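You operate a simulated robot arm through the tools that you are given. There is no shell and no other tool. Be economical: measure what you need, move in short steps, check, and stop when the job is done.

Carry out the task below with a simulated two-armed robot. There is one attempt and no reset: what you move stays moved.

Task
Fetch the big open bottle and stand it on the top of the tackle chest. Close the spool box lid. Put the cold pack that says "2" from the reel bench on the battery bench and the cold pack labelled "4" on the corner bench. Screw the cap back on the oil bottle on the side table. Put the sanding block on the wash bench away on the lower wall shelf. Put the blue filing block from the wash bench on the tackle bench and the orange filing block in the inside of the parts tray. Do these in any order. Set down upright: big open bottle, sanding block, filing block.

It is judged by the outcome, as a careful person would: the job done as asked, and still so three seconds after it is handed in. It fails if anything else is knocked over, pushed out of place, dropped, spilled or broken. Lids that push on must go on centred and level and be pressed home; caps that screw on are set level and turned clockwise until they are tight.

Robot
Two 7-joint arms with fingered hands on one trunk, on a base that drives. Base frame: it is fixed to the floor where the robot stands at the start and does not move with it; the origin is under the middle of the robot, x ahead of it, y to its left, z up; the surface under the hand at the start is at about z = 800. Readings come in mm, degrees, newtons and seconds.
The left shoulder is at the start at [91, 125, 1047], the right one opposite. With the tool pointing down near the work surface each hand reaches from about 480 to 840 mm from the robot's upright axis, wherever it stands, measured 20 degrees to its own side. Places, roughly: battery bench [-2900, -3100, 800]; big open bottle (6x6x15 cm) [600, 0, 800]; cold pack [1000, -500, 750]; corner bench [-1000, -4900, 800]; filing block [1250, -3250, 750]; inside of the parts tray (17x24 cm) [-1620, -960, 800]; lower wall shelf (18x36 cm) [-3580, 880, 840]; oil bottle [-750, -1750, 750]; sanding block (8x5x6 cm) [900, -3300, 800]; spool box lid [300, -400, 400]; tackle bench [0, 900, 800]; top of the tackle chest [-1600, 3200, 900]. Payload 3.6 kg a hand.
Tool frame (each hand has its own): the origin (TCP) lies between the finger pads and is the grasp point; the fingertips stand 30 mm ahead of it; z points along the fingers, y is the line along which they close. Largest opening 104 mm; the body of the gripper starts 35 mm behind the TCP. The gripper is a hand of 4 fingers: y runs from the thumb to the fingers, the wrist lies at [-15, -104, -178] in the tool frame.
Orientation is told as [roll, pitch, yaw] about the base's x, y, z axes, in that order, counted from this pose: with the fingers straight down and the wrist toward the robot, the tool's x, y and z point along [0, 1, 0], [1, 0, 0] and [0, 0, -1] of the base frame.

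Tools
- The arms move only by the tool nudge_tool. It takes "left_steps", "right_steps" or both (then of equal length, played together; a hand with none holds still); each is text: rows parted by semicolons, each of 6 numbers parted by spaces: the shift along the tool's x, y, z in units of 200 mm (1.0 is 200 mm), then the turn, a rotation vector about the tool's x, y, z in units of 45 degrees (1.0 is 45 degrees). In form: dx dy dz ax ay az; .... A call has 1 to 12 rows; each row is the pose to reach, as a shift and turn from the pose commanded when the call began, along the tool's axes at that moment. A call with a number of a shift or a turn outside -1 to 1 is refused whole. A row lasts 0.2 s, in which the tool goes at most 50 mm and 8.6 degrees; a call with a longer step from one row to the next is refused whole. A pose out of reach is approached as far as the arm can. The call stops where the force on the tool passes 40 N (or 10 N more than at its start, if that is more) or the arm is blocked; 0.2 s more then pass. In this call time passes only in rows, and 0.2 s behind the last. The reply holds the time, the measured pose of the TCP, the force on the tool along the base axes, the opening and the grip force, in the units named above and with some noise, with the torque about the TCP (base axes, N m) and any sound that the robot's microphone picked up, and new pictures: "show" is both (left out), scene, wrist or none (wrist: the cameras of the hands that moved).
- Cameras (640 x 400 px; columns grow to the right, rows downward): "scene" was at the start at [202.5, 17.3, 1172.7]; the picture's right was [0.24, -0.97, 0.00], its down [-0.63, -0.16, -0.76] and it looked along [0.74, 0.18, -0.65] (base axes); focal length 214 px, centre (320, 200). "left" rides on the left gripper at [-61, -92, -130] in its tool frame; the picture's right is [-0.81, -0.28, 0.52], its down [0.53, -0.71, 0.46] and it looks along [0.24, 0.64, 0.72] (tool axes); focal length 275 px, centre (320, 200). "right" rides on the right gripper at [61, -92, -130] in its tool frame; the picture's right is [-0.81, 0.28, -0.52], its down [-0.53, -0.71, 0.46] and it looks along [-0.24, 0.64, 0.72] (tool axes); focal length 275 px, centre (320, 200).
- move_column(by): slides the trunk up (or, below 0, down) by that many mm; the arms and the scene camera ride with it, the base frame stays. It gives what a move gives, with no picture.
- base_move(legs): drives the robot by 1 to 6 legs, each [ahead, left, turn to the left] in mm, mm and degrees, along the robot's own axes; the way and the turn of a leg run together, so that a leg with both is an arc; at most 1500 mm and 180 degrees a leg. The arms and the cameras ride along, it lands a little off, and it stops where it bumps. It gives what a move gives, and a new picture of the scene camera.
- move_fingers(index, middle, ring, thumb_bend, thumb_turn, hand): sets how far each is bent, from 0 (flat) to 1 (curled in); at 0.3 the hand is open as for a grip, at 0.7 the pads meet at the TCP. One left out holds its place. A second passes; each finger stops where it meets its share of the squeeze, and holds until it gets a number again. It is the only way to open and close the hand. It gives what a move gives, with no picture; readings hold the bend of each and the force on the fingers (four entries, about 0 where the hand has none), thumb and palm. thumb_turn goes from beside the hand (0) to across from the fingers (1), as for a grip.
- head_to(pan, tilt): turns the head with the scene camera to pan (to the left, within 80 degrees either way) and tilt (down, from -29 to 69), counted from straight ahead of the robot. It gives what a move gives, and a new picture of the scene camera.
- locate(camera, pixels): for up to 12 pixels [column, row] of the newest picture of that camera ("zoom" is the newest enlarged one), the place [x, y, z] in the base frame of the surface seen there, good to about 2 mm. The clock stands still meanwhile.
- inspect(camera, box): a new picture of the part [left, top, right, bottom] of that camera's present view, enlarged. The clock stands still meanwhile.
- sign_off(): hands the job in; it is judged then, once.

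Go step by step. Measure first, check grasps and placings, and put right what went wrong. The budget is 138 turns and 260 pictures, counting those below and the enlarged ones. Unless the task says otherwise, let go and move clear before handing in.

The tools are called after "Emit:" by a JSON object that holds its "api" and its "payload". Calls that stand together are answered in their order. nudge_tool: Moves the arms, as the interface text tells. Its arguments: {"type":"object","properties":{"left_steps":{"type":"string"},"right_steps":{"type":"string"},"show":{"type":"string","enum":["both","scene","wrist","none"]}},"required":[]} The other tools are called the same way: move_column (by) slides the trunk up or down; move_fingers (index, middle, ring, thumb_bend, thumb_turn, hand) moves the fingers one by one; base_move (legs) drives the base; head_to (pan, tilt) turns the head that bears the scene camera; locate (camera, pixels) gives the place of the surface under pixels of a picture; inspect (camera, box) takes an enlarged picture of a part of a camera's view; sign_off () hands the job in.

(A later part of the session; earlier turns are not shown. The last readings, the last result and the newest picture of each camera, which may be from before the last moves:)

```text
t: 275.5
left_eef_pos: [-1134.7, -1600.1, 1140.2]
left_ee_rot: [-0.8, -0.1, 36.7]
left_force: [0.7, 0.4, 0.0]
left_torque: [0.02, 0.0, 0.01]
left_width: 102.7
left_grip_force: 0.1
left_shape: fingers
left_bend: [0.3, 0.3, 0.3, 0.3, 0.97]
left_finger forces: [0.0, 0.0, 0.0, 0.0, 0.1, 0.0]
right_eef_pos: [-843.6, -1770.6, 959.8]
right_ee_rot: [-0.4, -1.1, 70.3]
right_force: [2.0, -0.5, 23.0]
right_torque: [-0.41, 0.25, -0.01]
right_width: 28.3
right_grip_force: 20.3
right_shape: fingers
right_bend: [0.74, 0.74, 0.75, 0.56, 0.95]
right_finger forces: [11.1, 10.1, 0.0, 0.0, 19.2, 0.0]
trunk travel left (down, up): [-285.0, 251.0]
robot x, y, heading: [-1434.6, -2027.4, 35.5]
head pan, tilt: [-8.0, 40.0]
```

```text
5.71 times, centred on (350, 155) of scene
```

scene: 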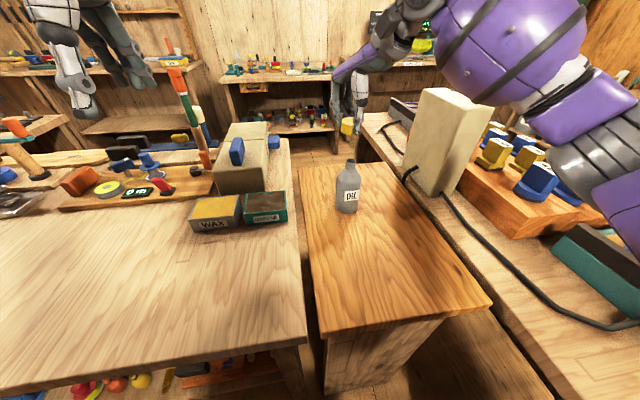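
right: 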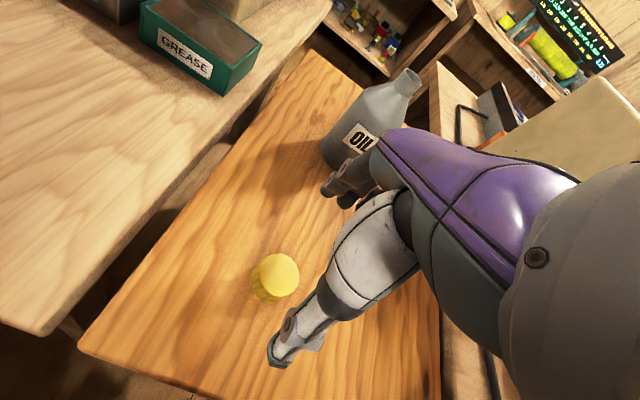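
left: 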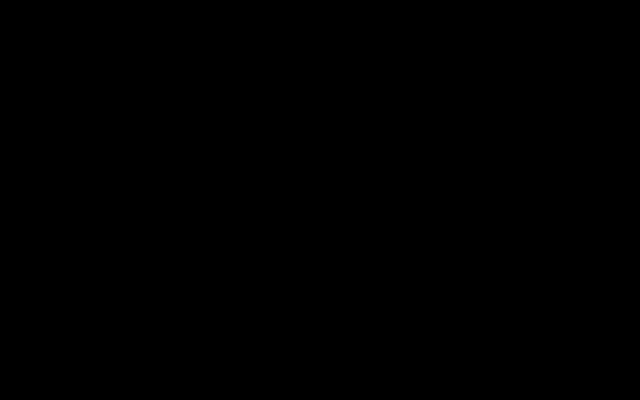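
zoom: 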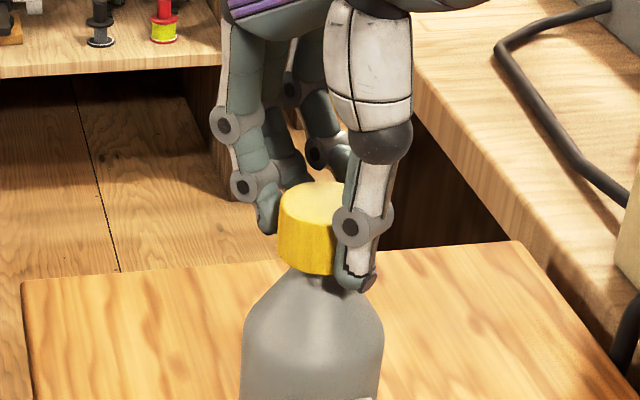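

The cap is seated (23 N). I turn clockwise 45° about the cap axis while keeping the light press, and watch torque and the bottle's label.

Emit:
{"api": "nudge_tool", "payload": {"right_steps": "-0.0091 -0.0006 0 0 0 0.167; -0.0181 -0.0024 0 0 0 0.333; -0.0268 -0.0053 0 0 0 0.5; -0.035 -0.0094 0 0 0 0.667; -0.0426 -0.0145 0 0 0 0.833; -0.0495 -0.0205 0 0 0 1", "show": "none"}}

Emit:
{"api": "nudge_tool", "payload": {"right_steps": "-0.0091 -0.0006 0 0 0 0.167; -0.0181 -0.0024 0 0 0 0.333; -0.0268 -0.0053 0 0 0 0.5; -0.035 -0.0094 0 0 0 0.667; -0.0426 -0.0145 0 0 0 0.833; -0.0495 -0.0205 0 0 0 1", "show": "scene"}}

```text
t: 276.9
left_eef_pos: [-1134.3, -1600.1, 1139.6]
left_ee_rot: [-0.9, -0.2, 36.8]
left_force: [-0.3, 1.0, 0.7]
left_torque: [0.01, -0.01, 0.02]
left_width: 102.5
left_grip_force: 0.0
left_shape: fingers
left_bend: [0.3, 0.3, 0.3, 0.3, 0.97]
left_finger forces: [0.1, 0.0, 0.1, 0.0, 0.1, 0.0]
right_eef_pos: [-837.5, -1776.4, 959.1]
right_ee_rot: [0.3, -1.1, 25.3]
right_force: [0.4, 2.6, 25.0]
right_torque: [0.0, 0.46, -0.03]
right_width: 28.5
right_grip_force: 20.1
right_shape: fingers
right_bend: [0.74, 0.74, 0.75, 0.56, 0.95]
right_finger forces: [11.2, 8.8, 0.1, 0.0, 20.5, 0.0]
trunk travel left (down, up): [-285.0, 251.0]
robot x, y, heading: [-1437.8, -2019.2, 35.5]
head pan, tilt: [-8.0, 40.0]
```

```text
t: 278.3
left_eef_pos: [-1135.2, -1599.2, 1139.6]
left_ee_rot: [-0.9, -0.2, 36.6]
left_force: [0.9, -0.1, 0.7]
left_torque: [0.02, -0.01, 0.01]
left_width: 102.8
left_grip_force: 0.0
left_shape: fingers
left_bend: [0.3, 0.3, 0.3, 0.3, 0.97]
left_finger forces: [0.1, 0.1, 0.0, 0.0, 0.0, 0.0]
right_eef_pos: [-837.6, -1787.7, 957.0]
right_ee_rot: [1.0, -0.5, -19.8]
right_force: [-0.3, 4.3, 26.5]
right_torque: [0.37, 0.42, -0.02]
right_width: 28.6
right_grip_force: 20.7
right_shape: fingers
right_bend: [0.74, 0.74, 0.75, 0.56, 0.94]
right_finger forces: [10.6, 7.7, 0.0, 0.1, 24.0, 0.0]
trunk travel left (down, up): [-285.0, 251.0]
robot x, y, heading: [-1434.5, -2025.3, 35.4]
head pan, tilt: [-8.0, 40.0]
```

scene: 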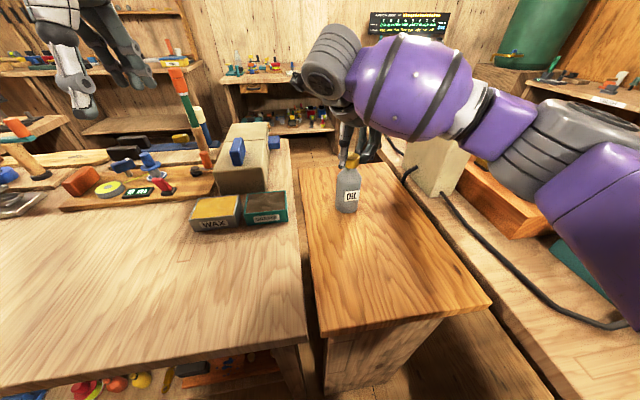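

The bottle's label hasn't turned and the cap sank from 960 to 957 — the thread bites. I go on another 45°, twice if the arm allows.

Emit:
{"api": "nudge_tool", "payload": {"right_steps": "-0.0091 -0.0006 0.003 0 0 0.167; -0.0181 -0.0024 0.006 0 0 0.333; -0.0268 -0.0053 0.008 0 0 0.5; -0.035 -0.0094 0.01 0 0 0.667; -0.0426 -0.0145 0.012 0 0 0.833; -0.0495 -0.0205 0.014 0 0 1", "show": "none"}}

Emit:
{"api": "inspect", "payload": {"camera": "scene", "box": [300, 110, 400, 220]}}

```text
t: 279.7
left_eef_pos: [-1134.3, -1600.5, 1139.2]
left_ee_rot: [-0.9, -0.1, 36.8]
left_force: [0.7, 0.1, -0.3]
left_torque: [0.03, -0.03, 0.01]
left_width: 102.8
left_grip_force: 0.0
left_shape: fingers
left_bend: [0.3, 0.3, 0.3, 0.3, 0.97]
left_finger forces: [0.0, 0.0, 0.0, 0.0, 0.1, 0.0]
right_eef_pos: [-845.3, -1795.8, 956.8]
right_ee_rot: [1.1, 0.2, -64.8]
right_force: [0.4, 5.6, 32.7]
right_torque: [0.66, 0.14, -0.01]
right_width: 29.0
right_grip_force: 23.4
right_shape: fingers
right_bend: [0.74, 0.74, 0.75, 0.56, 0.94]
right_finger forces: [9.9, 8.2, 0.1, 0.0, 28.6, 0.0]
trunk travel left (down, up): [-285.0, 251.0]
robot x, y, heading: [-1434.6, -2025.1, 35.5]
head pan, tilt: [-8.0, 40.0]
```

```text
3.64 times, centred on (350, 165) of scene
```

zoom: 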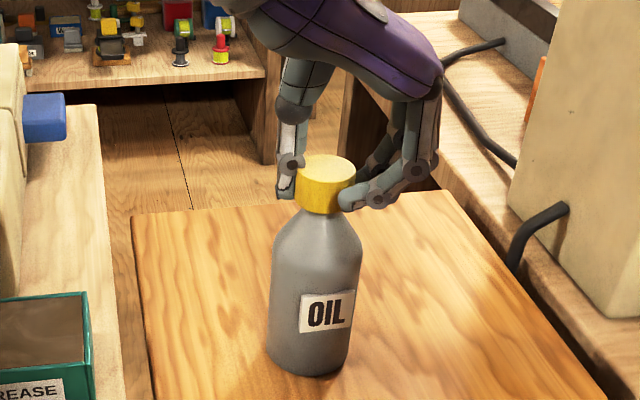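

Still no tightening torque, bottle steady. I open, yaw back +135° around the cap, and re-grip.

Emit:
{"api": "move_fingers", "payload": {"hand": "right", "index": 0.5, "middle": 0.5, "ring": 0.5, "thumb_bend": 0.4}}

Emit:
{"api": "nudge_tool", "payload": {"right_steps": "0.0091 -0.0006 -0.03 0 0 -0.167; 0.0181 -0.0024 -0.03 0 0 -0.333; 0.0268 -0.0053 -0.03 0 0 -0.5; 0.035 -0.0094 -0.03 0 0 -0.667; 0.0426 -0.0145 -0.03 0 0 -0.833; 0.0495 -0.0205 -0.03 0 0 -1", "show": "none"}}

Emit:
{"api": "nudge_tool", "payload": {"right_steps": "0.0091 -0.0006 0 0 0 -0.167; 0.0181 -0.0024 0 0 0 -0.333; 0.0268 -0.0053 0 0 0 -0.5; 0.035 -0.0094 0 0 0 -0.667; 0.0426 -0.0145 0 0 0 -0.833; 0.0495 -0.0205 0 0 0 -1", "show": "none"}}

Emit:
{"api": "nudge_tool", "payload": {"right_steps": "0.0091 -0.0006 0 0 0 -0.167; 0.0181 -0.0024 0 0 0 -0.333; 0.0268 -0.0053 0 0 0 -0.5; 0.035 -0.0094 0 0 0 -0.667; 0.0426 -0.0145 0 0 0 -0.833; 0.0495 -0.0205 0 0 0 -1", "show": "none"}}

Emit:
{"api": "inspect", "payload": {"camera": "scene", "box": [310, 120, 390, 190]}}

```text
t: 280.7
left_eef_pos: [-1133.9, -1600.1, 1139.4]
left_ee_rot: [-1.0, 0.0, 36.7]
left_force: [0.2, -0.7, 0.6]
left_torque: [-0.01, 0.01, 0.02]
left_width: 102.8
left_grip_force: 0.1
left_shape: fingers
left_bend: [0.3, 0.3, 0.3, 0.3, 0.97]
left_finger forces: [0.0, 0.0, 0.0, 0.1, 0.0, 0.0]
right_eef_pos: [-843.7, -1796.5, 952.8]
right_ee_rot: [0.8, 0.2, -64.6]
right_force: [1.1, 0.2, 0.9]
right_torque: [-0.02, 0.02, 0.04]
right_width: 65.0
right_grip_force: 0.0
right_shape: fingers
right_bend: [0.5, 0.5, 0.5, 0.4, 0.97]
right_finger forces: [0.0, 0.0, 0.0, 0.0, 0.0, 0.0]
trunk travel left (down, up): [-285.0, 251.0]
robot x, y, heading: [-1437.9, -2025.3, 35.2]
head pan, tilt: [-8.0, 40.0]
```

```text
t: 282.1
left_eef_pos: [-1133.3, -1599.9, 1138.6]
left_ee_rot: [-0.9, 0.0, 36.8]
left_force: [-0.4, -0.2, -0.5]
left_torque: [-0.02, 0.03, 0.0]
left_width: 103.0
left_grip_force: 0.0
left_shape: fingers
left_bend: [0.3, 0.3, 0.3, 0.3, 0.97]
left_finger forces: [0.0, 0.1, 0.1, 0.0, 0.0, 0.1]
right_eef_pos: [-836.3, -1788.5, 958.5]
right_ee_rot: [0.7, -0.4, -19.5]
right_force: [-0.4, 0.5, 0.3]
right_torque: [-0.02, 0.01, 0.04]
right_width: 64.7
right_grip_force: 0.1
right_shape: fingers
right_bend: [0.5, 0.5, 0.5, 0.4, 0.97]
right_finger forces: [0.0, 0.0, 0.1, 0.0, 0.0, 0.0]
trunk travel left (down, up): [-285.0, 251.0]
robot x, y, heading: [-1433.7, -2028.0, 35.3]
head pan, tilt: [-8.0, 40.0]
```

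```text
t: 283.5
left_eef_pos: [-1131.7, -1600.0, 1139.3]
left_ee_rot: [-0.9, -0.1, 36.7]
left_force: [-1.3, 0.5, 0.0]
left_torque: [-0.04, -0.03, 0.0]
left_width: 102.6
left_grip_force: 0.1
left_shape: fingers
left_bend: [0.3, 0.3, 0.3, 0.3, 0.97]
left_finger forces: [0.0, 0.0, 0.0, 0.0, 0.1, 0.0]
right_eef_pos: [-836.1, -1778.1, 959.0]
right_ee_rot: [0.3, -0.8, 25.5]
right_force: [0.1, -0.9, 0.0]
right_torque: [0.0, -0.01, -0.01]
right_width: 64.7
right_grip_force: 0.1
right_shape: fingers
right_bend: [0.5, 0.5, 0.5, 0.4, 0.97]
right_finger forces: [0.0, 0.1, 0.0, 0.0, 0.1, 0.1]
trunk travel left (down, up): [-285.0, 251.0]
robot x, y, heading: [-1435.8, -2025.5, 35.1]
head pan, tilt: [-8.0, 40.0]
```

```text
t: 284.9
left_eef_pos: [-1132.1, -1599.6, 1137.7]
left_ee_rot: [-0.9, 0.0, 36.7]
left_force: [-0.7, 0.4, 0.7]
left_torque: [0.04, 0.0, 0.02]
left_width: 103.0
left_grip_force: 0.0
left_shape: fingers
left_bend: [0.3, 0.3, 0.3, 0.3, 0.97]
left_finger forces: [0.0, 0.1, 0.0, 0.0, 0.1, 0.1]
right_eef_pos: [-844.0, -1770.1, 959.9]
right_ee_rot: [-0.3, -0.7, 70.5]
right_force: [0.2, 0.1, 0.0]
right_torque: [0.05, 0.0, 0.01]
right_width: 65.0
right_grip_force: 0.1
right_shape: fingers
right_bend: [0.5, 0.5, 0.5, 0.4, 0.97]
right_finger forces: [0.0, 0.1, 0.0, 0.0, 0.0, 0.0]
trunk travel left (down, up): [-285.0, 251.0]
robot x, y, heading: [-1436.4, -2023.5, 35.1]
head pan, tilt: [-8.0, 40.0]
```

```text
5.71 times, centred on (350, 155) of scene
```

zoom: 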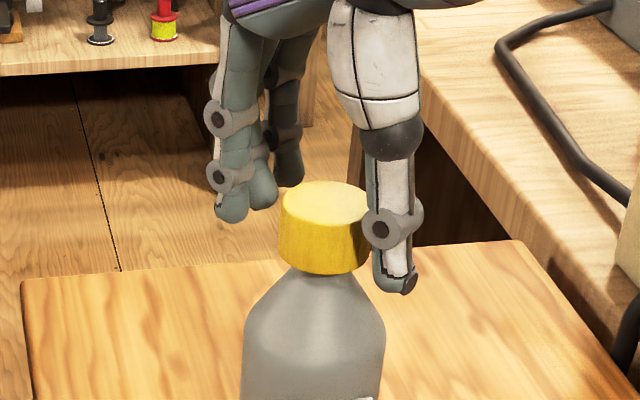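

The cap sits level on the neck. I re-grip and turn three times 45° clockwise.

Emit:
{"api": "move_fingers", "payload": {"hand": "right", "index": 0.8, "middle": 0.8, "ring": 0.75, "thumb_bend": 0.8}}

Emit:
{"api": "nudge_tool", "payload": {"right_steps": "-0.0091 -0.0006 0.01 0 0 0.167; -0.0181 -0.0024 0.015 0 0 0.333; -0.0268 -0.0053 0.02 0 0 0.5; -0.035 -0.0094 0.022 0 0 0.667; -0.0426 -0.0145 0.024 0 0 0.833; -0.0495 -0.0205 0.026 0 0 1", "show": "none"}}

Emit:
{"api": "nudge_tool", "payload": {"right_steps": "-0.0091 -0.0006 0.002 0 0 0.167; -0.0181 -0.0024 0.004 0 0 0.333; -0.0268 -0.0053 0.006 0 0 0.5; -0.035 -0.0094 0.008 0 0 0.667; -0.0426 -0.0145 0.01 0 0 0.833; -0.0495 -0.0205 0.012 0 0 1", "show": "none"}}

Emit:
{"api": "nudge_tool", "payload": {"right_steps": "-0.0091 -0.0006 0.002 0 0 0.167; -0.0181 -0.0024 0.004 0 0 0.333; -0.0268 -0.0053 0.006 0 0 0.5; -0.035 -0.0094 0.008 0 0 0.667; -0.0426 -0.0145 0.01 0 0 0.833; -0.0495 -0.0205 0.012 0 0 1", "show": "none"}}

Emit:
{"api": "inspect", "payload": {"camera": "scene", "box": [300, 110, 400, 220]}}

```text
t: 285.9
left_eef_pos: [-1132.8, -1599.0, 1138.8]
left_ee_rot: [-1.0, 0.1, 36.7]
left_force: [-1.0, -0.6, -0.3]
left_torque: [-0.02, 0.02, -0.01]
left_width: 102.6
left_grip_force: 0.1
left_shape: fingers
left_bend: [0.3, 0.3, 0.3, 0.3, 0.97]
left_finger forces: [0.0, 0.0, 0.0, 0.0, 0.1, 0.0]
right_eef_pos: [-843.8, -1769.5, 959.2]
right_ee_rot: [-0.4, -0.7, 70.4]
right_force: [0.8, 0.3, -2.5]
right_torque: [0.03, -0.01, -0.04]
right_width: 30.3
right_grip_force: 18.4
right_shape: fingers
right_bend: [0.73, 0.73, 0.75, 0.54, 0.95]
right_finger forces: [10.6, 8.5, 0.1, 0.0, 18.5, 0.0]
trunk travel left (down, up): [-285.0, 251.0]
robot x, y, heading: [-1437.3, -2027.1, 35.5]
head pan, tilt: [-8.0, 40.0]
```

```text
t: 287.3
left_eef_pos: [-1133.3, -1600.0, 1139.0]
left_ee_rot: [-0.8, -0.1, 36.7]
left_force: [-0.2, -0.2, 0.2]
left_torque: [-0.02, -0.02, -0.01]
left_width: 103.0
left_grip_force: 0.1
left_shape: fingers
left_bend: [0.3, 0.3, 0.3, 0.3, 0.97]
left_finger forces: [0.0, 0.0, 0.1, 0.1, 0.1, 0.0]
right_eef_pos: [-837.1, -1777.7, 955.0]
right_ee_rot: [0.3, -1.0, 25.2]
right_force: [1.6, -1.8, 13.0]
right_torque: [-0.09, 0.29, 0.02]
right_width: 30.2
right_grip_force: 20.4
right_shape: fingers
right_bend: [0.73, 0.74, 0.75, 0.54, 0.96]
right_finger forces: [10.7, 9.9, 0.0, 0.0, 20.3, 0.1]
trunk travel left (down, up): [-285.0, 251.0]
robot x, y, heading: [-1435.9, -2027.2, 35.3]
head pan, tilt: [-8.0, 40.0]
```

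```text
t: 288.7
left_eef_pos: [-1132.7, -1600.3, 1140.1]
left_ee_rot: [-0.9, -0.2, 36.8]
left_force: [0.3, 0.2, -0.9]
left_torque: [-0.01, -0.02, 0.0]
left_width: 102.9
left_grip_force: 0.1
left_shape: fingers
left_bend: [0.3, 0.3, 0.3, 0.3, 0.97]
left_finger forces: [0.0, 0.0, 0.0, 0.1, 0.0, 0.0]
right_eef_pos: [-836.1, -1787.8, 953.4]
right_ee_rot: [0.9, -0.5, -19.9]
right_force: [2.0, -2.5, 18.3]
right_torque: [0.14, 0.07, 0.01]
right_width: 30.2
right_grip_force: 20.8
right_shape: fingers
right_bend: [0.73, 0.74, 0.75, 0.55, 0.95]
right_finger forces: [12.8, 10.8, 0.0, 0.0, 18.4, 0.0]
trunk travel left (down, up): [-285.0, 251.0]
robot x, y, heading: [-1436.7, -2024.8, 35.1]
head pan, tilt: [-8.0, 40.0]
```

```text
t: 290.1
left_eef_pos: [-1134.7, -1600.0, 1139.1]
left_ee_rot: [-0.9, -0.1, 36.6]
left_force: [-0.3, 0.9, -0.5]
left_torque: [0.01, -0.01, -0.03]
left_width: 103.0
left_grip_force: 0.0
left_shape: fingers
left_bend: [0.3, 0.3, 0.3, 0.3, 0.97]
left_finger forces: [0.0, 0.0, 0.1, 0.0, 0.1, 0.1]
right_eef_pos: [-843.0, -1795.6, 950.0]
right_ee_rot: [0.9, 0.2, -64.8]
right_force: [1.2, 5.1, 23.2]
right_torque: [0.34, -0.04, 0.05]
right_width: 30.5
right_grip_force: 20.8
right_shape: fingers
right_bend: [0.74, 0.75, 0.75, 0.55, 0.95]
right_finger forces: [10.8, 8.1, 0.1, 0.1, 21.9, 0.1]
trunk travel left (down, up): [-285.0, 251.0]
robot x, y, heading: [-1437.4, -2021.8, 35.3]
head pan, tilt: [-8.0, 40.0]
```

```text
3.64 times, centred on (350, 165) of scene
```

zoom: 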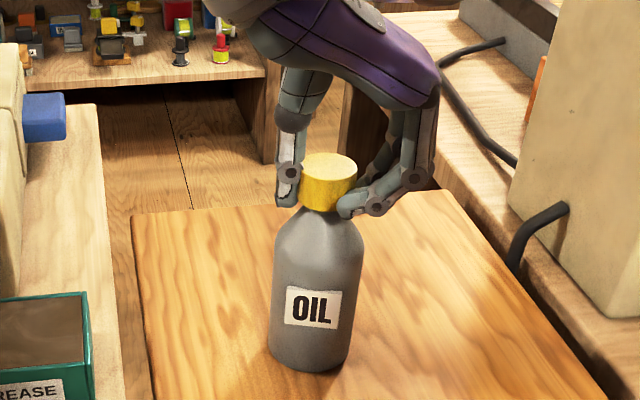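

The label has now moved ~15°: the thread begins to bind and the bottle turns along a little. I do one more re-grip cycle to see whether it turns entirely with the cap.

Emit:
{"api": "move_fingers", "payload": {"hand": "right", "index": 0.5, "middle": 0.5, "ring": 0.5, "thumb_bend": 0.4}}

Emit:
{"api": "nudge_tool", "payload": {"right_steps": "0.0091 -0.0006 -0.03 0 0 -0.167; 0.0181 -0.0024 -0.03 0 0 -0.333; 0.0268 -0.0053 -0.03 0 0 -0.5; 0.035 -0.0094 -0.03 0 0 -0.667; 0.0426 -0.0145 -0.03 0 0 -0.833; 0.0495 -0.0205 -0.03 0 0 -1", "show": "none"}}

Emit:
{"api": "nudge_tool", "payload": {"right_steps": "0.0091 -0.0006 0 0 0 -0.167; 0.0181 -0.0024 0 0 0 -0.333; 0.0268 -0.0053 0 0 0 -0.5; 0.035 -0.0094 0 0 0 -0.667; 0.0426 -0.0145 0 0 0 -0.833; 0.0495 -0.0205 0 0 0 -1", "show": "none"}}

Emit:
{"api": "nudge_tool", "payload": {"right_steps": "0.0091 -0.0006 0 0 0 -0.167; 0.0181 -0.0024 0 0 0 -0.333; 0.0268 -0.0053 0 0 0 -0.5; 0.035 -0.0094 0 0 0 -0.667; 0.0426 -0.0145 0 0 0 -0.833; 0.0495 -0.0205 0 0 0 -1", "show": "none"}}

Emit:
{"api": "move_fingers", "payload": {"hand": "right", "index": 0.8, "middle": 0.8, "ring": 0.75, "thumb_bend": 0.8}}

Emit:
{"api": "inspect", "payload": {"camera": "scene", "box": [300, 110, 400, 220]}}

Emit:
{"api": "nudge_tool", "payload": {"right_steps": "-0.0091 -0.0006 0.01 0 0 0.167; -0.0181 -0.0024 0.015 0 0 0.333; -0.0268 -0.0053 0.02 0 0 0.5; -0.035 -0.0094 0.022 0 0 0.667; -0.0426 -0.0145 0.024 0 0 0.833; -0.0495 -0.0205 0.026 0 0 1", "show": "none"}}

Emit:
{"api": "inspect", "payload": {"camera": "scene", "box": [300, 110, 400, 220]}}

```text
t: 291.1
left_eef_pos: [-1133.1, -1599.6, 1138.1]
left_ee_rot: [-0.9, 0.0, 36.6]
left_force: [-0.4, 0.6, 0.9]
left_torque: [-0.02, 0.0, -0.01]
left_width: 102.9
left_grip_force: 0.1
left_shape: fingers
left_bend: [0.3, 0.3, 0.3, 0.3, 0.97]
left_finger forces: [0.0, 0.0, 0.0, 0.0, 0.0, 0.1]
right_eef_pos: [-841.1, -1795.8, 948.9]
right_ee_rot: [0.7, 0.2, -64.6]
right_force: [0.2, -0.2, -0.2]
right_torque: [-0.01, -0.02, -0.02]
right_width: 64.3
right_grip_force: 0.1
right_shape: fingers
right_bend: [0.5, 0.5, 0.5, 0.4, 0.97]
right_finger forces: [0.0, 0.0, 0.0, 0.1, 0.1, 0.0]
trunk travel left (down, up): [-285.0, 251.0]
robot x, y, heading: [-1434.7, -2025.8, 35.2]
head pan, tilt: [-8.0, 40.0]
```

```text
t: 292.5
left_eef_pos: [-1132.1, -1599.9, 1137.7]
left_ee_rot: [-0.9, 0.1, 36.7]
left_force: [1.2, -0.5, -0.5]
left_torque: [0.02, 0.01, 0.03]
left_width: 102.9
left_grip_force: 0.1
left_shape: fingers
left_bend: [0.3, 0.3, 0.3, 0.3, 0.97]
left_finger forces: [0.0, 0.1, 0.1, 0.0, 0.0, 0.0]
right_eef_pos: [-835.1, -1789.0, 953.7]
right_ee_rot: [0.8, -0.5, -19.5]
right_force: [-0.1, 0.0, 0.3]
right_torque: [0.0, -0.03, 0.03]
right_width: 64.6
right_grip_force: 0.1
right_shape: fingers
right_bend: [0.5, 0.5, 0.5, 0.4, 0.97]
right_finger forces: [0.0, 0.0, 0.1, 0.0, 0.0, 0.0]
trunk travel left (down, up): [-285.0, 251.0]
robot x, y, heading: [-1435.3, -2024.7, 35.2]
head pan, tilt: [-8.0, 40.0]
```

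```text
t: 293.9
left_eef_pos: [-1132.3, -1600.3, 1138.8]
left_ee_rot: [-0.9, -0.1, 36.7]
left_force: [-1.1, 0.3, -0.9]
left_torque: [0.01, -0.01, 0.0]
left_width: 102.9
left_grip_force: 0.1
left_shape: fingers
left_bend: [0.3, 0.3, 0.3, 0.3, 0.97]
left_finger forces: [0.0, 0.1, 0.1, 0.0, 0.1, 0.0]
right_eef_pos: [-836.3, -1778.3, 955.1]
right_ee_rot: [0.2, -0.8, 25.5]
right_force: [0.4, 0.6, 0.6]
right_torque: [0.0, -0.02, 0.03]
right_width: 64.7
right_grip_force: 0.1
right_shape: fingers
right_bend: [0.5, 0.5, 0.5, 0.4, 0.97]
right_finger forces: [0.0, 0.1, 0.0, 0.0, 0.0, 0.1]
trunk travel left (down, up): [-285.0, 251.0]
robot x, y, heading: [-1437.6, -2023.4, 35.0]
head pan, tilt: [-8.0, 40.0]
```

```text
t: 295.3
left_eef_pos: [-1133.2, -1598.8, 1138.0]
left_ee_rot: [-1.0, 0.0, 36.7]
left_force: [-0.1, 0.0, 0.0]
left_torque: [-0.01, 0.0, 0.01]
left_width: 103.0
left_grip_force: 0.0
left_shape: fingers
left_bend: [0.3, 0.3, 0.3, 0.3, 0.97]
left_finger forces: [0.1, 0.1, 0.0, 0.0, 0.0, 0.0]
right_eef_pos: [-842.8, -1769.5, 955.1]
right_ee_rot: [-0.4, -0.7, 70.5]
right_force: [0.2, 0.2, -0.7]
right_torque: [-0.02, 0.01, -0.04]
right_width: 64.9
right_grip_force: 0.0
right_shape: fingers
right_bend: [0.5, 0.5, 0.5, 0.4, 0.97]
right_finger forces: [0.0, 0.0, 0.0, 0.0, 0.1, 0.0]
trunk travel left (down, up): [-285.0, 251.0]
robot x, y, heading: [-1435.5, -2024.3, 35.2]
head pan, tilt: [-8.0, 40.0]
```

```text
t: 296.3
left_eef_pos: [-1132.1, -1600.1, 1138.8]
left_ee_rot: [-0.8, 0.0, 36.7]
left_force: [0.4, -0.3, -0.4]
left_torque: [-0.04, 0.01, 0.04]
left_width: 102.9
left_grip_force: 0.1
left_shape: fingers
left_bend: [0.3, 0.3, 0.3, 0.3, 0.97]
left_finger forces: [0.0, 0.0, 0.1, 0.0, 0.1, 0.0]
right_eef_pos: [-843.4, -1770.4, 955.2]
right_ee_rot: [-0.4, -0.8, 70.4]
right_force: [-0.2, 0.0, -3.1]
right_torque: [-0.01, -0.03, 0.04]
right_width: 28.2
right_grip_force: 17.6
right_shape: fingers
right_bend: [0.73, 0.72, 0.75, 0.55, 0.95]
right_finger forces: [9.3, 9.2, 0.1, 0.0, 17.0, 0.1]
trunk travel left (down, up): [-285.0, 251.0]
robot x, y, heading: [-1434.4, -2023.2, 35.4]
head pan, tilt: [-8.0, 40.0]
```

```text
3.64 times, centred on (350, 165) of scene
```

zoom: 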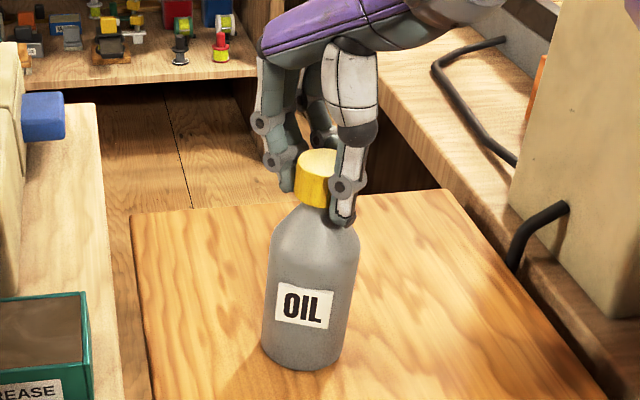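

```text
t: 297.7
left_eef_pos: [-1134.6, -1600.3, 1139.3]
left_ee_rot: [-0.8, -0.1, 36.7]
left_force: [-0.5, 0.2, 0.1]
left_torque: [0.02, 0.01, 0.01]
left_width: 103.0
left_grip_force: 0.0
left_shape: fingers
left_bend: [0.3, 0.3, 0.3, 0.3, 0.97]
left_finger forces: [0.0, 0.1, 0.1, 0.0, 0.1, 0.0]
right_eef_pos: [-836.4, -1777.5, 950.0]
right_ee_rot: [0.2, -0.9, 25.2]
right_force: [0.9, -1.1, 9.4]
right_torque: [-0.07, 0.12, 0.1]
right_width: 27.1
right_grip_force: 18.2
right_shape: fingers
right_bend: [0.73, 0.72, 0.75, 0.55, 0.96]
right_finger forces: [8.1, 11.7, 0.1, 0.0, 16.6, 0.0]
trunk travel left (down, up): [-285.0, 251.0]
robot x, y, heading: [-1439.5, -2025.7, 35.2]
head pan, tilt: [-8.0, 40.0]
```

```text
3.64 times, centred on (350, 165) of scene
```

zoom: 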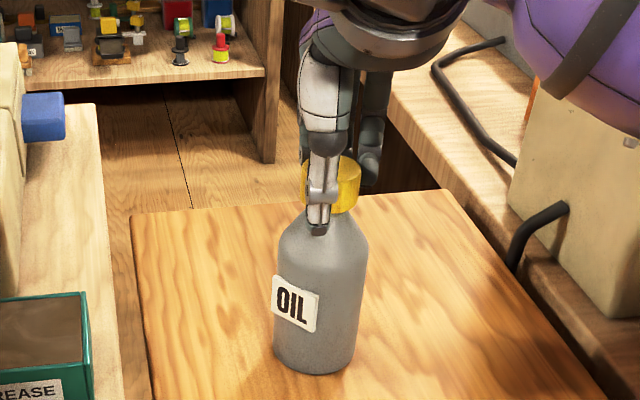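

The bottle now turns about half with the cap: it is nearly tight. I continue 90° with a firmer press (to hold the bottle by friction) and watch.

Emit:
{"api": "nudge_tool", "payload": {"right_steps": "-0.0091 -0.0006 0.015 0 0 0.167; -0.0181 -0.0024 0.02 0 0 0.333; -0.0268 -0.0053 0.022 0 0 0.5; -0.035 -0.0094 0.024 0 0 0.667; -0.0426 -0.0145 0.026 0 0 0.833; -0.0495 -0.0205 0.028 0 0 1", "show": "none"}}

Emit:
{"api": "nudge_tool", "payload": {"right_steps": "-0.0091 -0.0006 0.002 0 0 0.167; -0.0181 -0.0024 0.004 0 0 0.333; -0.0268 -0.0053 0.006 0 0 0.5; -0.035 -0.0094 0.008 0 0 0.667; -0.0426 -0.0145 0.01 0 0 0.833; -0.0495 -0.0205 0.012 0 0 1", "show": "none"}}

Emit:
{"api": "inspect", "payload": {"camera": "scene", "box": [300, 110, 400, 220]}}

```text
t: 299.1
left_eef_pos: [-1134.2, -1600.8, 1139.5]
left_ee_rot: [-0.8, -0.1, 36.7]
left_force: [0.5, -0.7, 0.8]
left_torque: [-0.01, -0.01, -0.03]
left_width: 102.8
left_grip_force: 0.1
left_shape: fingers
left_bend: [0.3, 0.3, 0.3, 0.3, 0.97]
left_finger forces: [0.0, 0.0, 0.0, 0.0, 0.1, 0.0]
right_eef_pos: [-837.1, -1788.9, 944.6]
right_ee_rot: [0.7, -0.5, -19.8]
right_force: [-0.6, -0.4, 15.7]
right_torque: [-0.03, 0.0, 0.12]
right_width: 24.5
right_grip_force: 19.0
right_shape: fingers
right_bend: [0.74, 0.73, 0.75, 0.56, 0.97]
right_finger forces: [5.8, 13.6, 0.4, 0.0, 18.4, 0.1]
trunk travel left (down, up): [-285.0, 251.0]
robot x, y, heading: [-1436.9, -2025.0, 35.5]
head pan, tilt: [-8.0, 40.0]
```

```text
t: 300.5
left_eef_pos: [-1134.1, -1600.6, 1139.6]
left_ee_rot: [-0.9, -0.2, 36.7]
left_force: [0.5, 0.1, -0.2]
left_torque: [-0.01, 0.02, 0.01]
left_width: 102.8
left_grip_force: 0.0
left_shape: fingers
left_bend: [0.3, 0.3, 0.3, 0.3, 0.97]
left_finger forces: [0.1, 0.1, 0.0, 0.0, 0.0, 0.0]
right_eef_pos: [-842.8, -1795.8, 942.7]
right_ee_rot: [1.0, 0.1, -64.9]
right_force: [2.6, -1.8, 22.8]
right_torque: [-0.17, -0.08, 0.22]
right_width: 24.2
right_grip_force: 24.0
right_shape: fingers
right_bend: [0.74, 0.74, 0.75, 0.56, 0.97]
right_finger forces: [5.7, 21.1, 0.9, 0.1, 20.2, 0.1]
trunk travel left (down, up): [-285.0, 251.0]
robot x, y, heading: [-1435.3, -2024.1, 35.2]
head pan, tilt: [-8.0, 40.0]
```

```text
3.64 times, centred on (350, 165) of scene
```

zoom: 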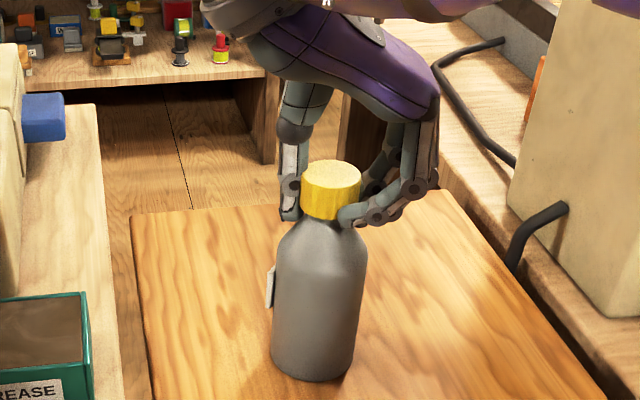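

Torque has risen to 0.22 Nm and the bottle mostly turns along: tight or nearly. I do one final re-grip-and-turn cycle, then release and lift clear.

Emit:
{"api": "move_fingers", "payload": {"hand": "right", "index": 0.5, "middle": 0.5, "ring": 0.5, "thumb_bend": 0.4}}

Emit:
{"api": "nudge_tool", "payload": {"right_steps": "0.0091 -0.0006 -0.06 0 0 -0.167; 0.0181 -0.0024 -0.065 0 0 -0.333; 0.0268 -0.0053 -0.065 0 0 -0.5; 0.035 -0.0094 -0.065 0 0 -0.667; 0.0426 -0.0145 -0.065 0 0 -0.833; 0.0495 -0.0205 -0.065 0 0 -1", "show": "none"}}

Emit:
{"api": "nudge_tool", "payload": {"right_steps": "0.0091 -0.0006 0 0 0 -0.167; 0.0181 -0.0024 0 0 0 -0.333; 0.0268 -0.0053 0 0 0 -0.5; 0.035 -0.0094 0 0 0 -0.667; 0.0426 -0.0145 0 0 0 -0.833; 0.0495 -0.0205 0 0 0 -1", "show": "none"}}

Emit:
{"api": "nudge_tool", "payload": {"right_steps": "0.0091 -0.0006 0 0 0 -0.167; 0.0181 -0.0024 0 0 0 -0.333; 0.0268 -0.0053 0 0 0 -0.5; 0.035 -0.0094 0 0 0 -0.667; 0.0426 -0.0145 0 0 0 -0.833; 0.0495 -0.0205 0 0 0 -1", "show": "none"}}

Emit:
{"api": "move_fingers", "payload": {"hand": "right", "index": 0.85, "middle": 0.85, "ring": 0.75, "thumb_bend": 0.85}}

Emit:
{"api": "nudge_tool", "payload": {"right_steps": "-0.0091 -0.0006 0.02 0 0 0.167; -0.0181 -0.0024 0.025 0 0 0.333; -0.0268 -0.0053 0.028 0 0 0.5; -0.035 -0.0094 0.03 0 0 0.667; -0.0426 -0.0145 0.032 0 0 0.833; -0.0495 -0.0205 0.034 0 0 1", "show": "none"}}

Emit:
{"api": "nudge_tool", "payload": {"right_steps": "-0.0091 -0.0006 0.004 0 0 0.167; -0.0181 -0.0024 0.008 0 0 0.333; -0.0268 -0.0053 0.01 0 0 0.5; -0.035 -0.0094 0.012 0 0 0.667; -0.0426 -0.0145 0.014 0 0 0.833; -0.0495 -0.0205 0.016 0 0 1", "show": "none"}}

Emit:
{"api": "inspect", "payload": {"camera": "scene", "box": [300, 110, 400, 220]}}

Emit:
{"api": "move_fingers", "payload": {"hand": "right", "index": 0.3, "middle": 0.3, "ring": 0.3, "thumb_bend": 0.3}}

Emit:
{"api": "nudge_tool", "payload": {"right_steps": "0 0 -0.15 0 0 -0.15; 0 0 -0.35 0 0 -0.3; 0 0 -0.55 0 0 -0.3; 0 0 -0.75 0 0 -0.3; 0 0 -0.95 0 0 -0.3", "show": "scene"}}

```text
t: 301.5
left_eef_pos: [-1131.8, -1600.5, 1138.5]
left_ee_rot: [-0.9, 0.0, 36.7]
left_force: [0.6, 0.0, -0.7]
left_torque: [0.01, 0.0, 0.0]
left_width: 102.9
left_grip_force: 0.1
left_shape: fingers
left_bend: [0.3, 0.3, 0.3, 0.3, 0.97]
left_finger forces: [0.0, 0.0, 0.0, 0.0, 0.1, 0.1]
right_eef_pos: [-842.6, -1796.0, 941.3]
right_ee_rot: [0.8, 0.2, -64.6]
right_force: [0.9, 0.3, 0.1]
right_torque: [-0.01, -0.01, 0.0]
right_width: 64.7
right_grip_force: 0.0
right_shape: fingers
right_bend: [0.5, 0.5, 0.5, 0.4, 0.97]
right_finger forces: [0.0, 0.0, 0.0, 0.1, 0.0, 0.0]
trunk travel left (down, up): [-285.0, 251.0]
robot x, y, heading: [-1437.6, -2025.9, 35.4]
head pan, tilt: [-8.0, 40.0]
```

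```text
t: 302.9
left_eef_pos: [-1132.6, -1599.8, 1139.5]
left_ee_rot: [-0.9, 0.0, 36.8]
left_force: [0.0, 0.0, -0.5]
left_torque: [0.01, 0.01, 0.03]
left_width: 102.9
left_grip_force: 0.0
left_shape: fingers
left_bend: [0.3, 0.3, 0.3, 0.3, 0.97]
left_finger forces: [0.0, 0.1, 0.1, 0.1, 0.0, 0.0]
right_eef_pos: [-835.2, -1787.8, 955.2]
right_ee_rot: [0.7, -0.3, -19.5]
right_force: [0.0, -0.2, 0.0]
right_torque: [0.01, 0.0, -0.01]
right_width: 64.4
right_grip_force: 0.1
right_shape: fingers
right_bend: [0.5, 0.5, 0.5, 0.4, 0.97]
right_finger forces: [0.0, 0.0, 0.1, 0.1, 0.0, 0.1]
trunk travel left (down, up): [-285.0, 251.0]
robot x, y, heading: [-1434.4, -2023.2, 35.2]
head pan, tilt: [-8.0, 40.0]
```

```text
t: 304.3
left_eef_pos: [-1133.6, -1600.4, 1138.2]
left_ee_rot: [-1.0, 0.0, 36.7]
left_force: [-0.1, -0.4, -0.3]
left_torque: [-0.01, 0.02, 0.0]
left_width: 103.1
left_grip_force: 0.1
left_shape: fingers
left_bend: [0.3, 0.3, 0.3, 0.3, 0.97]
left_finger forces: [0.0, 0.1, 0.0, 0.0, 0.0, 0.1]
right_eef_pos: [-836.3, -1778.1, 953.7]
right_ee_rot: [0.2, -0.8, 25.4]
right_force: [-0.9, 0.0, -0.7]
right_torque: [-0.01, 0.02, -0.01]
right_width: 64.8
right_grip_force: 0.1
right_shape: fingers
right_bend: [0.5, 0.5, 0.5, 0.4, 0.97]
right_finger forces: [0.0, 0.1, 0.1, 0.0, 0.4, 0.0]
trunk travel left (down, up): [-285.0, 251.0]
robot x, y, heading: [-1436.5, -2020.8, 35.1]
head pan, tilt: [-8.0, 40.0]
```

```text
t: 305.7
left_eef_pos: [-1131.2, -1600.5, 1138.1]
left_ee_rot: [-0.9, 0.0, 36.6]
left_force: [-0.4, 0.6, 1.2]
left_torque: [0.04, -0.02, -0.02]
left_width: 103.2
left_grip_force: 0.0
left_shape: fingers
left_bend: [0.3, 0.3, 0.3, 0.3, 0.97]
left_finger forces: [0.1, 0.1, 0.0, 0.1, 0.1, 0.0]
right_eef_pos: [-844.0, -1770.1, 955.7]
right_ee_rot: [-0.4, -0.7, 70.5]
right_force: [0.4, -0.3, -1.5]
right_torque: [0.02, -0.01, 0.02]
right_width: 65.1
right_grip_force: 0.5
right_shape: fingers
right_bend: [0.5, 0.5, 0.5, 0.4, 0.97]
right_finger forces: [0.1, 0.1, 0.1, 0.0, 0.4, 0.1]
trunk travel left (down, up): [-285.0, 251.0]
robot x, y, heading: [-1435.8, -2026.5, 35.3]
head pan, tilt: [-8.0, 40.0]
```

```text
t: 306.7
left_eef_pos: [-1133.3, -1600.4, 1138.8]
left_ee_rot: [-0.9, 0.0, 36.7]
left_force: [0.8, 0.6, -0.3]
left_torque: [0.01, -0.02, 0.02]
left_width: 103.0
left_grip_force: 0.0
left_shape: fingers
left_bend: [0.3, 0.3, 0.3, 0.3, 0.97]
left_finger forces: [0.0, 0.0, 0.1, 0.1, 0.0, 0.0]
right_eef_pos: [-844.7, -1770.6, 954.6]
right_ee_rot: [-0.4, -0.7, 70.4]
right_force: [0.0, 0.0, -2.0]
right_torque: [0.01, -0.03, -0.01]
right_width: 29.7
right_grip_force: 19.2
right_shape: fingers
right_bend: [0.72, 0.72, 0.75, 0.54, 0.95]
right_finger forces: [10.3, 9.2, 0.0, 0.1, 19.1, 0.0]
trunk travel left (down, up): [-285.0, 251.0]
robot x, y, heading: [-1433.7, -2021.9, 35.2]
head pan, tilt: [-8.0, 40.0]
```

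```text
t: 308.1
left_eef_pos: [-1133.7, -1599.0, 1140.2]
left_ee_rot: [-0.9, -0.1, 36.6]
left_force: [0.4, -0.4, -0.7]
left_torque: [0.02, 0.01, 0.04]
left_width: 102.7
left_grip_force: 0.1
left_shape: fingers
left_bend: [0.3, 0.3, 0.3, 0.3, 0.97]
left_finger forces: [0.0, 0.1, 0.0, 0.0, 0.0, 0.0]
right_eef_pos: [-836.1, -1776.7, 948.3]
right_ee_rot: [0.3, -0.9, 25.2]
right_force: [-0.4, 0.6, 7.9]
right_torque: [0.02, 0.12, 0.13]
right_width: 29.3
right_grip_force: 20.1
right_shape: fingers
right_bend: [0.73, 0.73, 0.75, 0.55, 0.96]
right_finger forces: [9.4, 11.2, 0.1, 0.1, 19.9, 0.0]
trunk travel left (down, up): [-285.0, 251.0]
robot x, y, heading: [-1434.5, -2026.3, 35.1]
head pan, tilt: [-8.0, 40.0]
```

```text
t: 309.5
left_eef_pos: [-1134.1, -1601.0, 1140.0]
left_ee_rot: [-0.9, -0.1, 36.8]
left_force: [-0.5, 0.8, -1.0]
left_torque: [0.02, 0.02, 0.0]
left_width: 103.0
left_grip_force: 0.1
left_shape: fingers
left_bend: [0.3, 0.3, 0.3, 0.3, 0.97]
left_finger forces: [0.1, 0.0, 0.1, 0.0, 0.0, 0.0]
right_eef_pos: [-837.4, -1788.7, 945.9]
right_ee_rot: [0.8, -0.5, -19.8]
right_force: [0.3, -0.8, 21.7]
right_torque: [0.12, 0.25, 0.18]
right_width: 29.0
right_grip_force: 21.7
right_shape: fingers
right_bend: [0.73, 0.74, 0.75, 0.55, 0.97]
right_finger forces: [7.2, 13.7, 0.1, 0.0, 22.1, 0.1]
trunk travel left (down, up): [-285.0, 251.0]
robot x, y, heading: [-1434.3, -2023.4, 35.6]
head pan, tilt: [-8.0, 40.0]
```

```text
3.64 times, centred on (350, 165) of scene
```

zoom: 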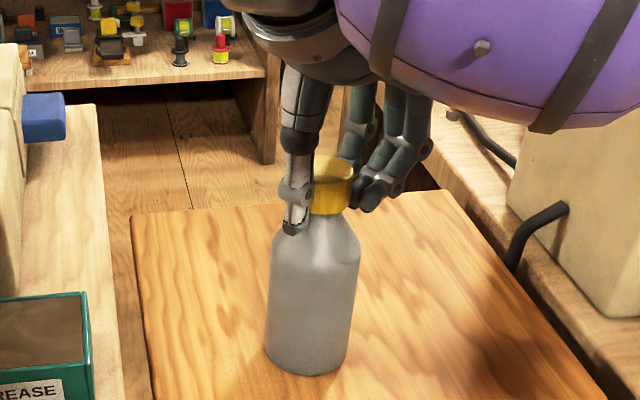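

```text
t: 310.5
left_eef_pos: [-1133.0, -1598.8, 1139.1]
left_ee_rot: [-0.9, 0.0, 36.7]
left_force: [-0.3, -0.2, -0.7]
left_torque: [0.0, -0.02, 0.01]
left_width: 102.9
left_grip_force: 0.1
left_shape: fingers
left_bend: [0.3, 0.3, 0.3, 0.3, 0.97]
left_finger forces: [0.0, 0.1, 0.0, 0.1, 0.0, 0.0]
right_eef_pos: [-836.1, -1787.8, 944.9]
right_ee_rot: [0.7, -0.4, -19.7]
right_force: [0.7, 0.7, -0.3]
right_torque: [0.0, -0.02, 0.02]
right_width: 102.7
right_grip_force: 0.0
right_shape: fingers
right_bend: [0.3, 0.3, 0.3, 0.3, 0.97]
right_finger forces: [0.1, 0.0, 0.0, 0.1, 0.0, 0.1]
trunk travel left (down, up): [-285.0, 251.0]
robot x, y, heading: [-1432.1, -2022.1, 35.1]
head pan, tilt: [-8.0, 40.0]
```

```text
t: 311.7
left_eef_pos: [-1132.5, -1598.8, 1138.6]
left_ee_rot: [-0.9, -0.1, 36.7]
left_force: [0.2, 0.6, 0.1]
left_torque: [0.02, -0.01, 0.01]
left_width: 102.7
left_grip_force: 0.1
left_shape: fingers
left_bend: [0.3, 0.3, 0.3, 0.3, 0.97]
left_finger forces: [0.0, 0.1, 0.0, 0.1, 0.0, 0.0]
right_eef_pos: [-837.9, -1789.7, 1133.3]
right_ee_rot: [0.5, -0.4, -6.2]
right_force: [0.4, 0.0, 0.1]
right_torque: [0.01, 0.0, 0.01]
right_width: 102.5
right_grip_force: 0.0
right_shape: fingers
right_bend: [0.3, 0.3, 0.3, 0.3, 0.97]
right_finger forces: [0.0, 0.0, 0.0, 0.0, 0.1, 0.0]
trunk travel left (down, up): [-285.0, 251.0]
robot x, y, heading: [-1436.0, -2024.3, 35.3]
head pan, tilt: [-8.0, 40.0]
```

scene: 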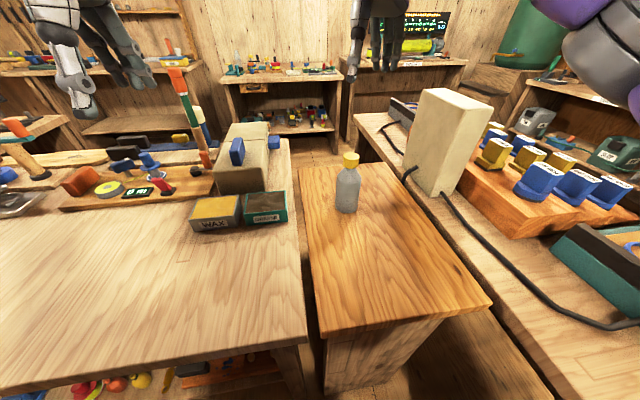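

The oil bottle stands capped, level. Now the wash bench: I drive around the island's south side to about (400,-2650), facing it, and look.

Emit:
{"api": "base_move", "payload": {"legs": [[-522, -520, 0], [0, 0, -85], [1116, 708, 0], [67, 857, 0]]}}

Emit:
{"api": "head_to", "payload": {"pan": 0, "tilt": 35}}

```text
t: 334.2
left_eef_pos: [875.8, -2911.0, 1138.4]
left_ee_rot: [-1.0, 0.0, -48.4]
left_force: [0.3, -0.1, 0.1]
left_torque: [0.01, 0.0, -0.01]
left_width: 102.7
left_grip_force: 0.0
left_shape: fingers
left_bend: [0.3, 0.3, 0.3, 0.3, 0.97]
left_finger forces: [0.0, 0.1, 0.0, 0.1, 0.0, 0.0]
right_eef_pos: [713.2, -3223.1, 1131.1]
right_ee_rot: [0.6, -0.4, -91.1]
right_force: [0.6, -0.5, 0.1]
right_torque: [0.02, 0.02, -0.01]
right_width: 102.9
right_grip_force: 0.1
right_shape: fingers
right_bend: [0.3, 0.3, 0.3, 0.3, 0.97]
right_finger forces: [0.0, 0.1, 0.0, 0.1, 0.0, 0.0]
trunk travel left (down, up): [-285.0, 251.0]
robot x, y, heading: [426.6, -2646.8, -49.7]
head pan, tilt: [-8.0, 40.0]
```

scene: 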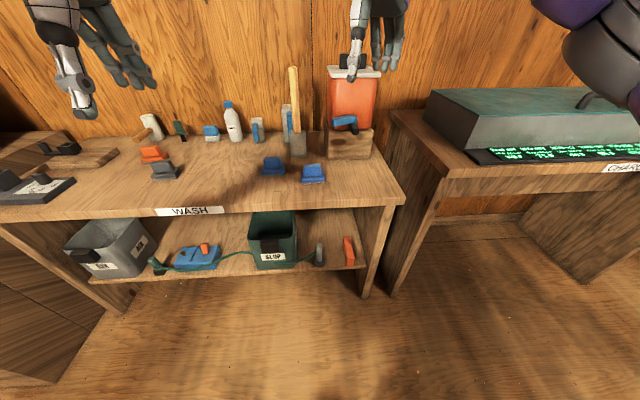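

```text
t: 334.9
left_eef_pos: [875.8, -2912.8, 1138.8]
left_ee_rot: [-0.9, 0.1, -48.3]
left_force: [0.4, 0.8, -1.1]
left_torque: [-0.01, -0.01, 0.0]
left_width: 102.9
left_grip_force: 0.0
left_shape: fingers
left_bend: [0.3, 0.3, 0.3, 0.3, 0.97]
left_finger forces: [0.1, 0.1, 0.1, 0.0, 0.0, 0.0]
right_eef_pos: [712.9, -3223.2, 1132.0]
right_ee_rot: [0.6, -0.5, -91.2]
right_force: [-0.2, 0.5, -0.5]
right_torque: [-0.03, 0.0, 0.01]
right_width: 102.9
right_grip_force: 0.2
right_shape: fingers
right_bend: [0.3, 0.3, 0.3, 0.3, 0.97]
right_finger forces: [0.1, 0.0, 0.0, 0.0, 0.1, 0.1]
trunk travel left (down, up): [-285.0, 251.0]
robot x, y, heading: [431.6, -2650.9, -49.8]
head pan, tilt: [0.0, 35.0]
```

scene: 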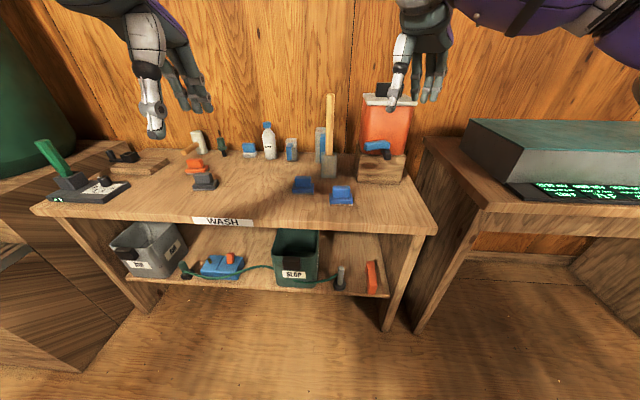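

Several small blocks; I zoom to tell which are sanding and filing blocks.

Emit:
{"api": "inspect", "payload": {"camera": "scene", "box": [150, 120, 370, 220]}}

Emit:
{"api": "inspect", "payload": {"camera": "scene", "box": [170, 130, 270, 200]}}

Emit:
{"api": "locate", "payload": {"camera": "scene", "pixels": [[195, 162], [197, 172], [205, 178], [302, 180], [302, 190], [341, 190], [341, 201], [249, 148], [292, 145], [320, 140], [35, 208], [435, 230]]}}

```text
2.91 times, centred on (260, 170) of scene
```

zoom: 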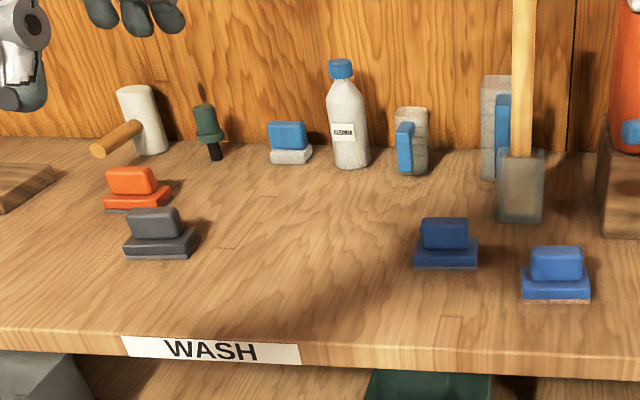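

```text
5.71 times, centred on (220, 165) of scene
```

zoom: 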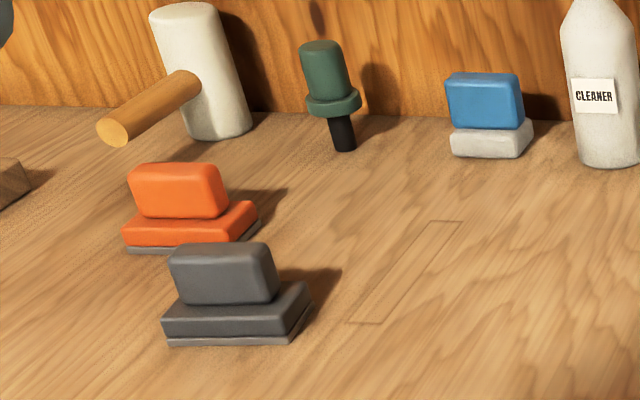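

```text
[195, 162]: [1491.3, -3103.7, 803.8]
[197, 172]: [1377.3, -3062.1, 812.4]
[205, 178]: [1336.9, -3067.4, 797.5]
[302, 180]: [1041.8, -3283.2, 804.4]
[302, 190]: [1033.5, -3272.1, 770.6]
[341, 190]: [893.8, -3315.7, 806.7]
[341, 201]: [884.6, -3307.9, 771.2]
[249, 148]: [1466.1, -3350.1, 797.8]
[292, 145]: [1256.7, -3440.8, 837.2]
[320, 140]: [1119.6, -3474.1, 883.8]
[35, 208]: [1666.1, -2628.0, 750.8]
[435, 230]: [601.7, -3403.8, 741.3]
```

Sanding block = the tan-soled blue one at about (899,-3328); the blue filing block (grey steel sole) at (1048,-3292); orange filing block near (1384,-3072). I move to a stance where right reaches the sanding and left the orange block.

Emit:
{"api": "base_move", "payload": {"legs": [[190, 228, 0], [0, 0, -4]]}}

Emit:
{"api": "inspect", "payload": {"camera": "scene", "box": [80, 120, 220, 220]}}

Emit:
{"api": "locate", "payload": {"camera": "scene", "pixels": [[320, 200]]}}

```text
t: 338.0
left_eef_pos: [1152.1, -2944.7, 1138.2]
left_ee_rot: [-0.8, 0.0, -52.0]
left_force: [0.2, -0.3, 0.2]
left_torque: [0.02, -0.03, 0.01]
left_width: 103.0
left_grip_force: 0.1
left_shape: fingers
left_bend: [0.3, 0.3, 0.3, 0.3, 0.97]
left_finger forces: [0.0, 0.0, 0.0, 0.0, 0.0, 0.0]
right_eef_pos: [969.7, -3243.5, 1132.1]
right_ee_rot: [0.6, -0.5, -94.8]
right_force: [-0.4, -0.2, -0.3]
right_torque: [0.01, -0.01, 0.01]
right_width: 102.9
right_grip_force: 0.0
right_shape: fingers
right_bend: [0.3, 0.3, 0.3, 0.3, 0.97]
right_finger forces: [0.0, 0.0, 0.0, 0.1, 0.0, 0.1]
trunk travel left (down, up): [-285.0, 251.0]
robot x, y, heading: [719.9, -2648.5, -53.4]
head pan, tilt: [0.0, 35.0]
```

scene: 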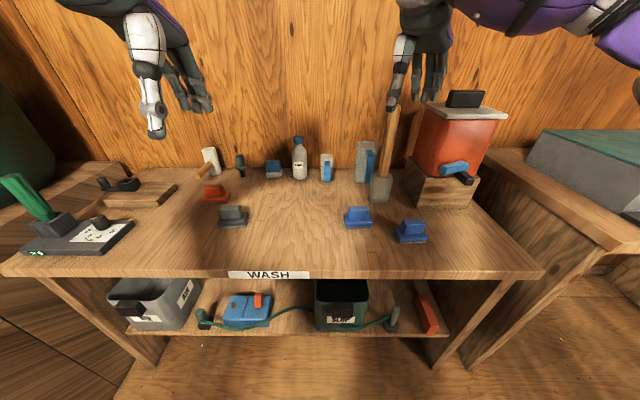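

```text
4.00 times, centred on (150, 170) of scene
```

zoom: 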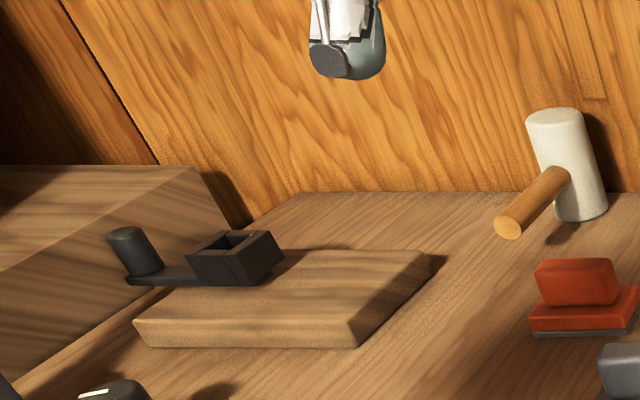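

```text
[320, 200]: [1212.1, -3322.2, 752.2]
```

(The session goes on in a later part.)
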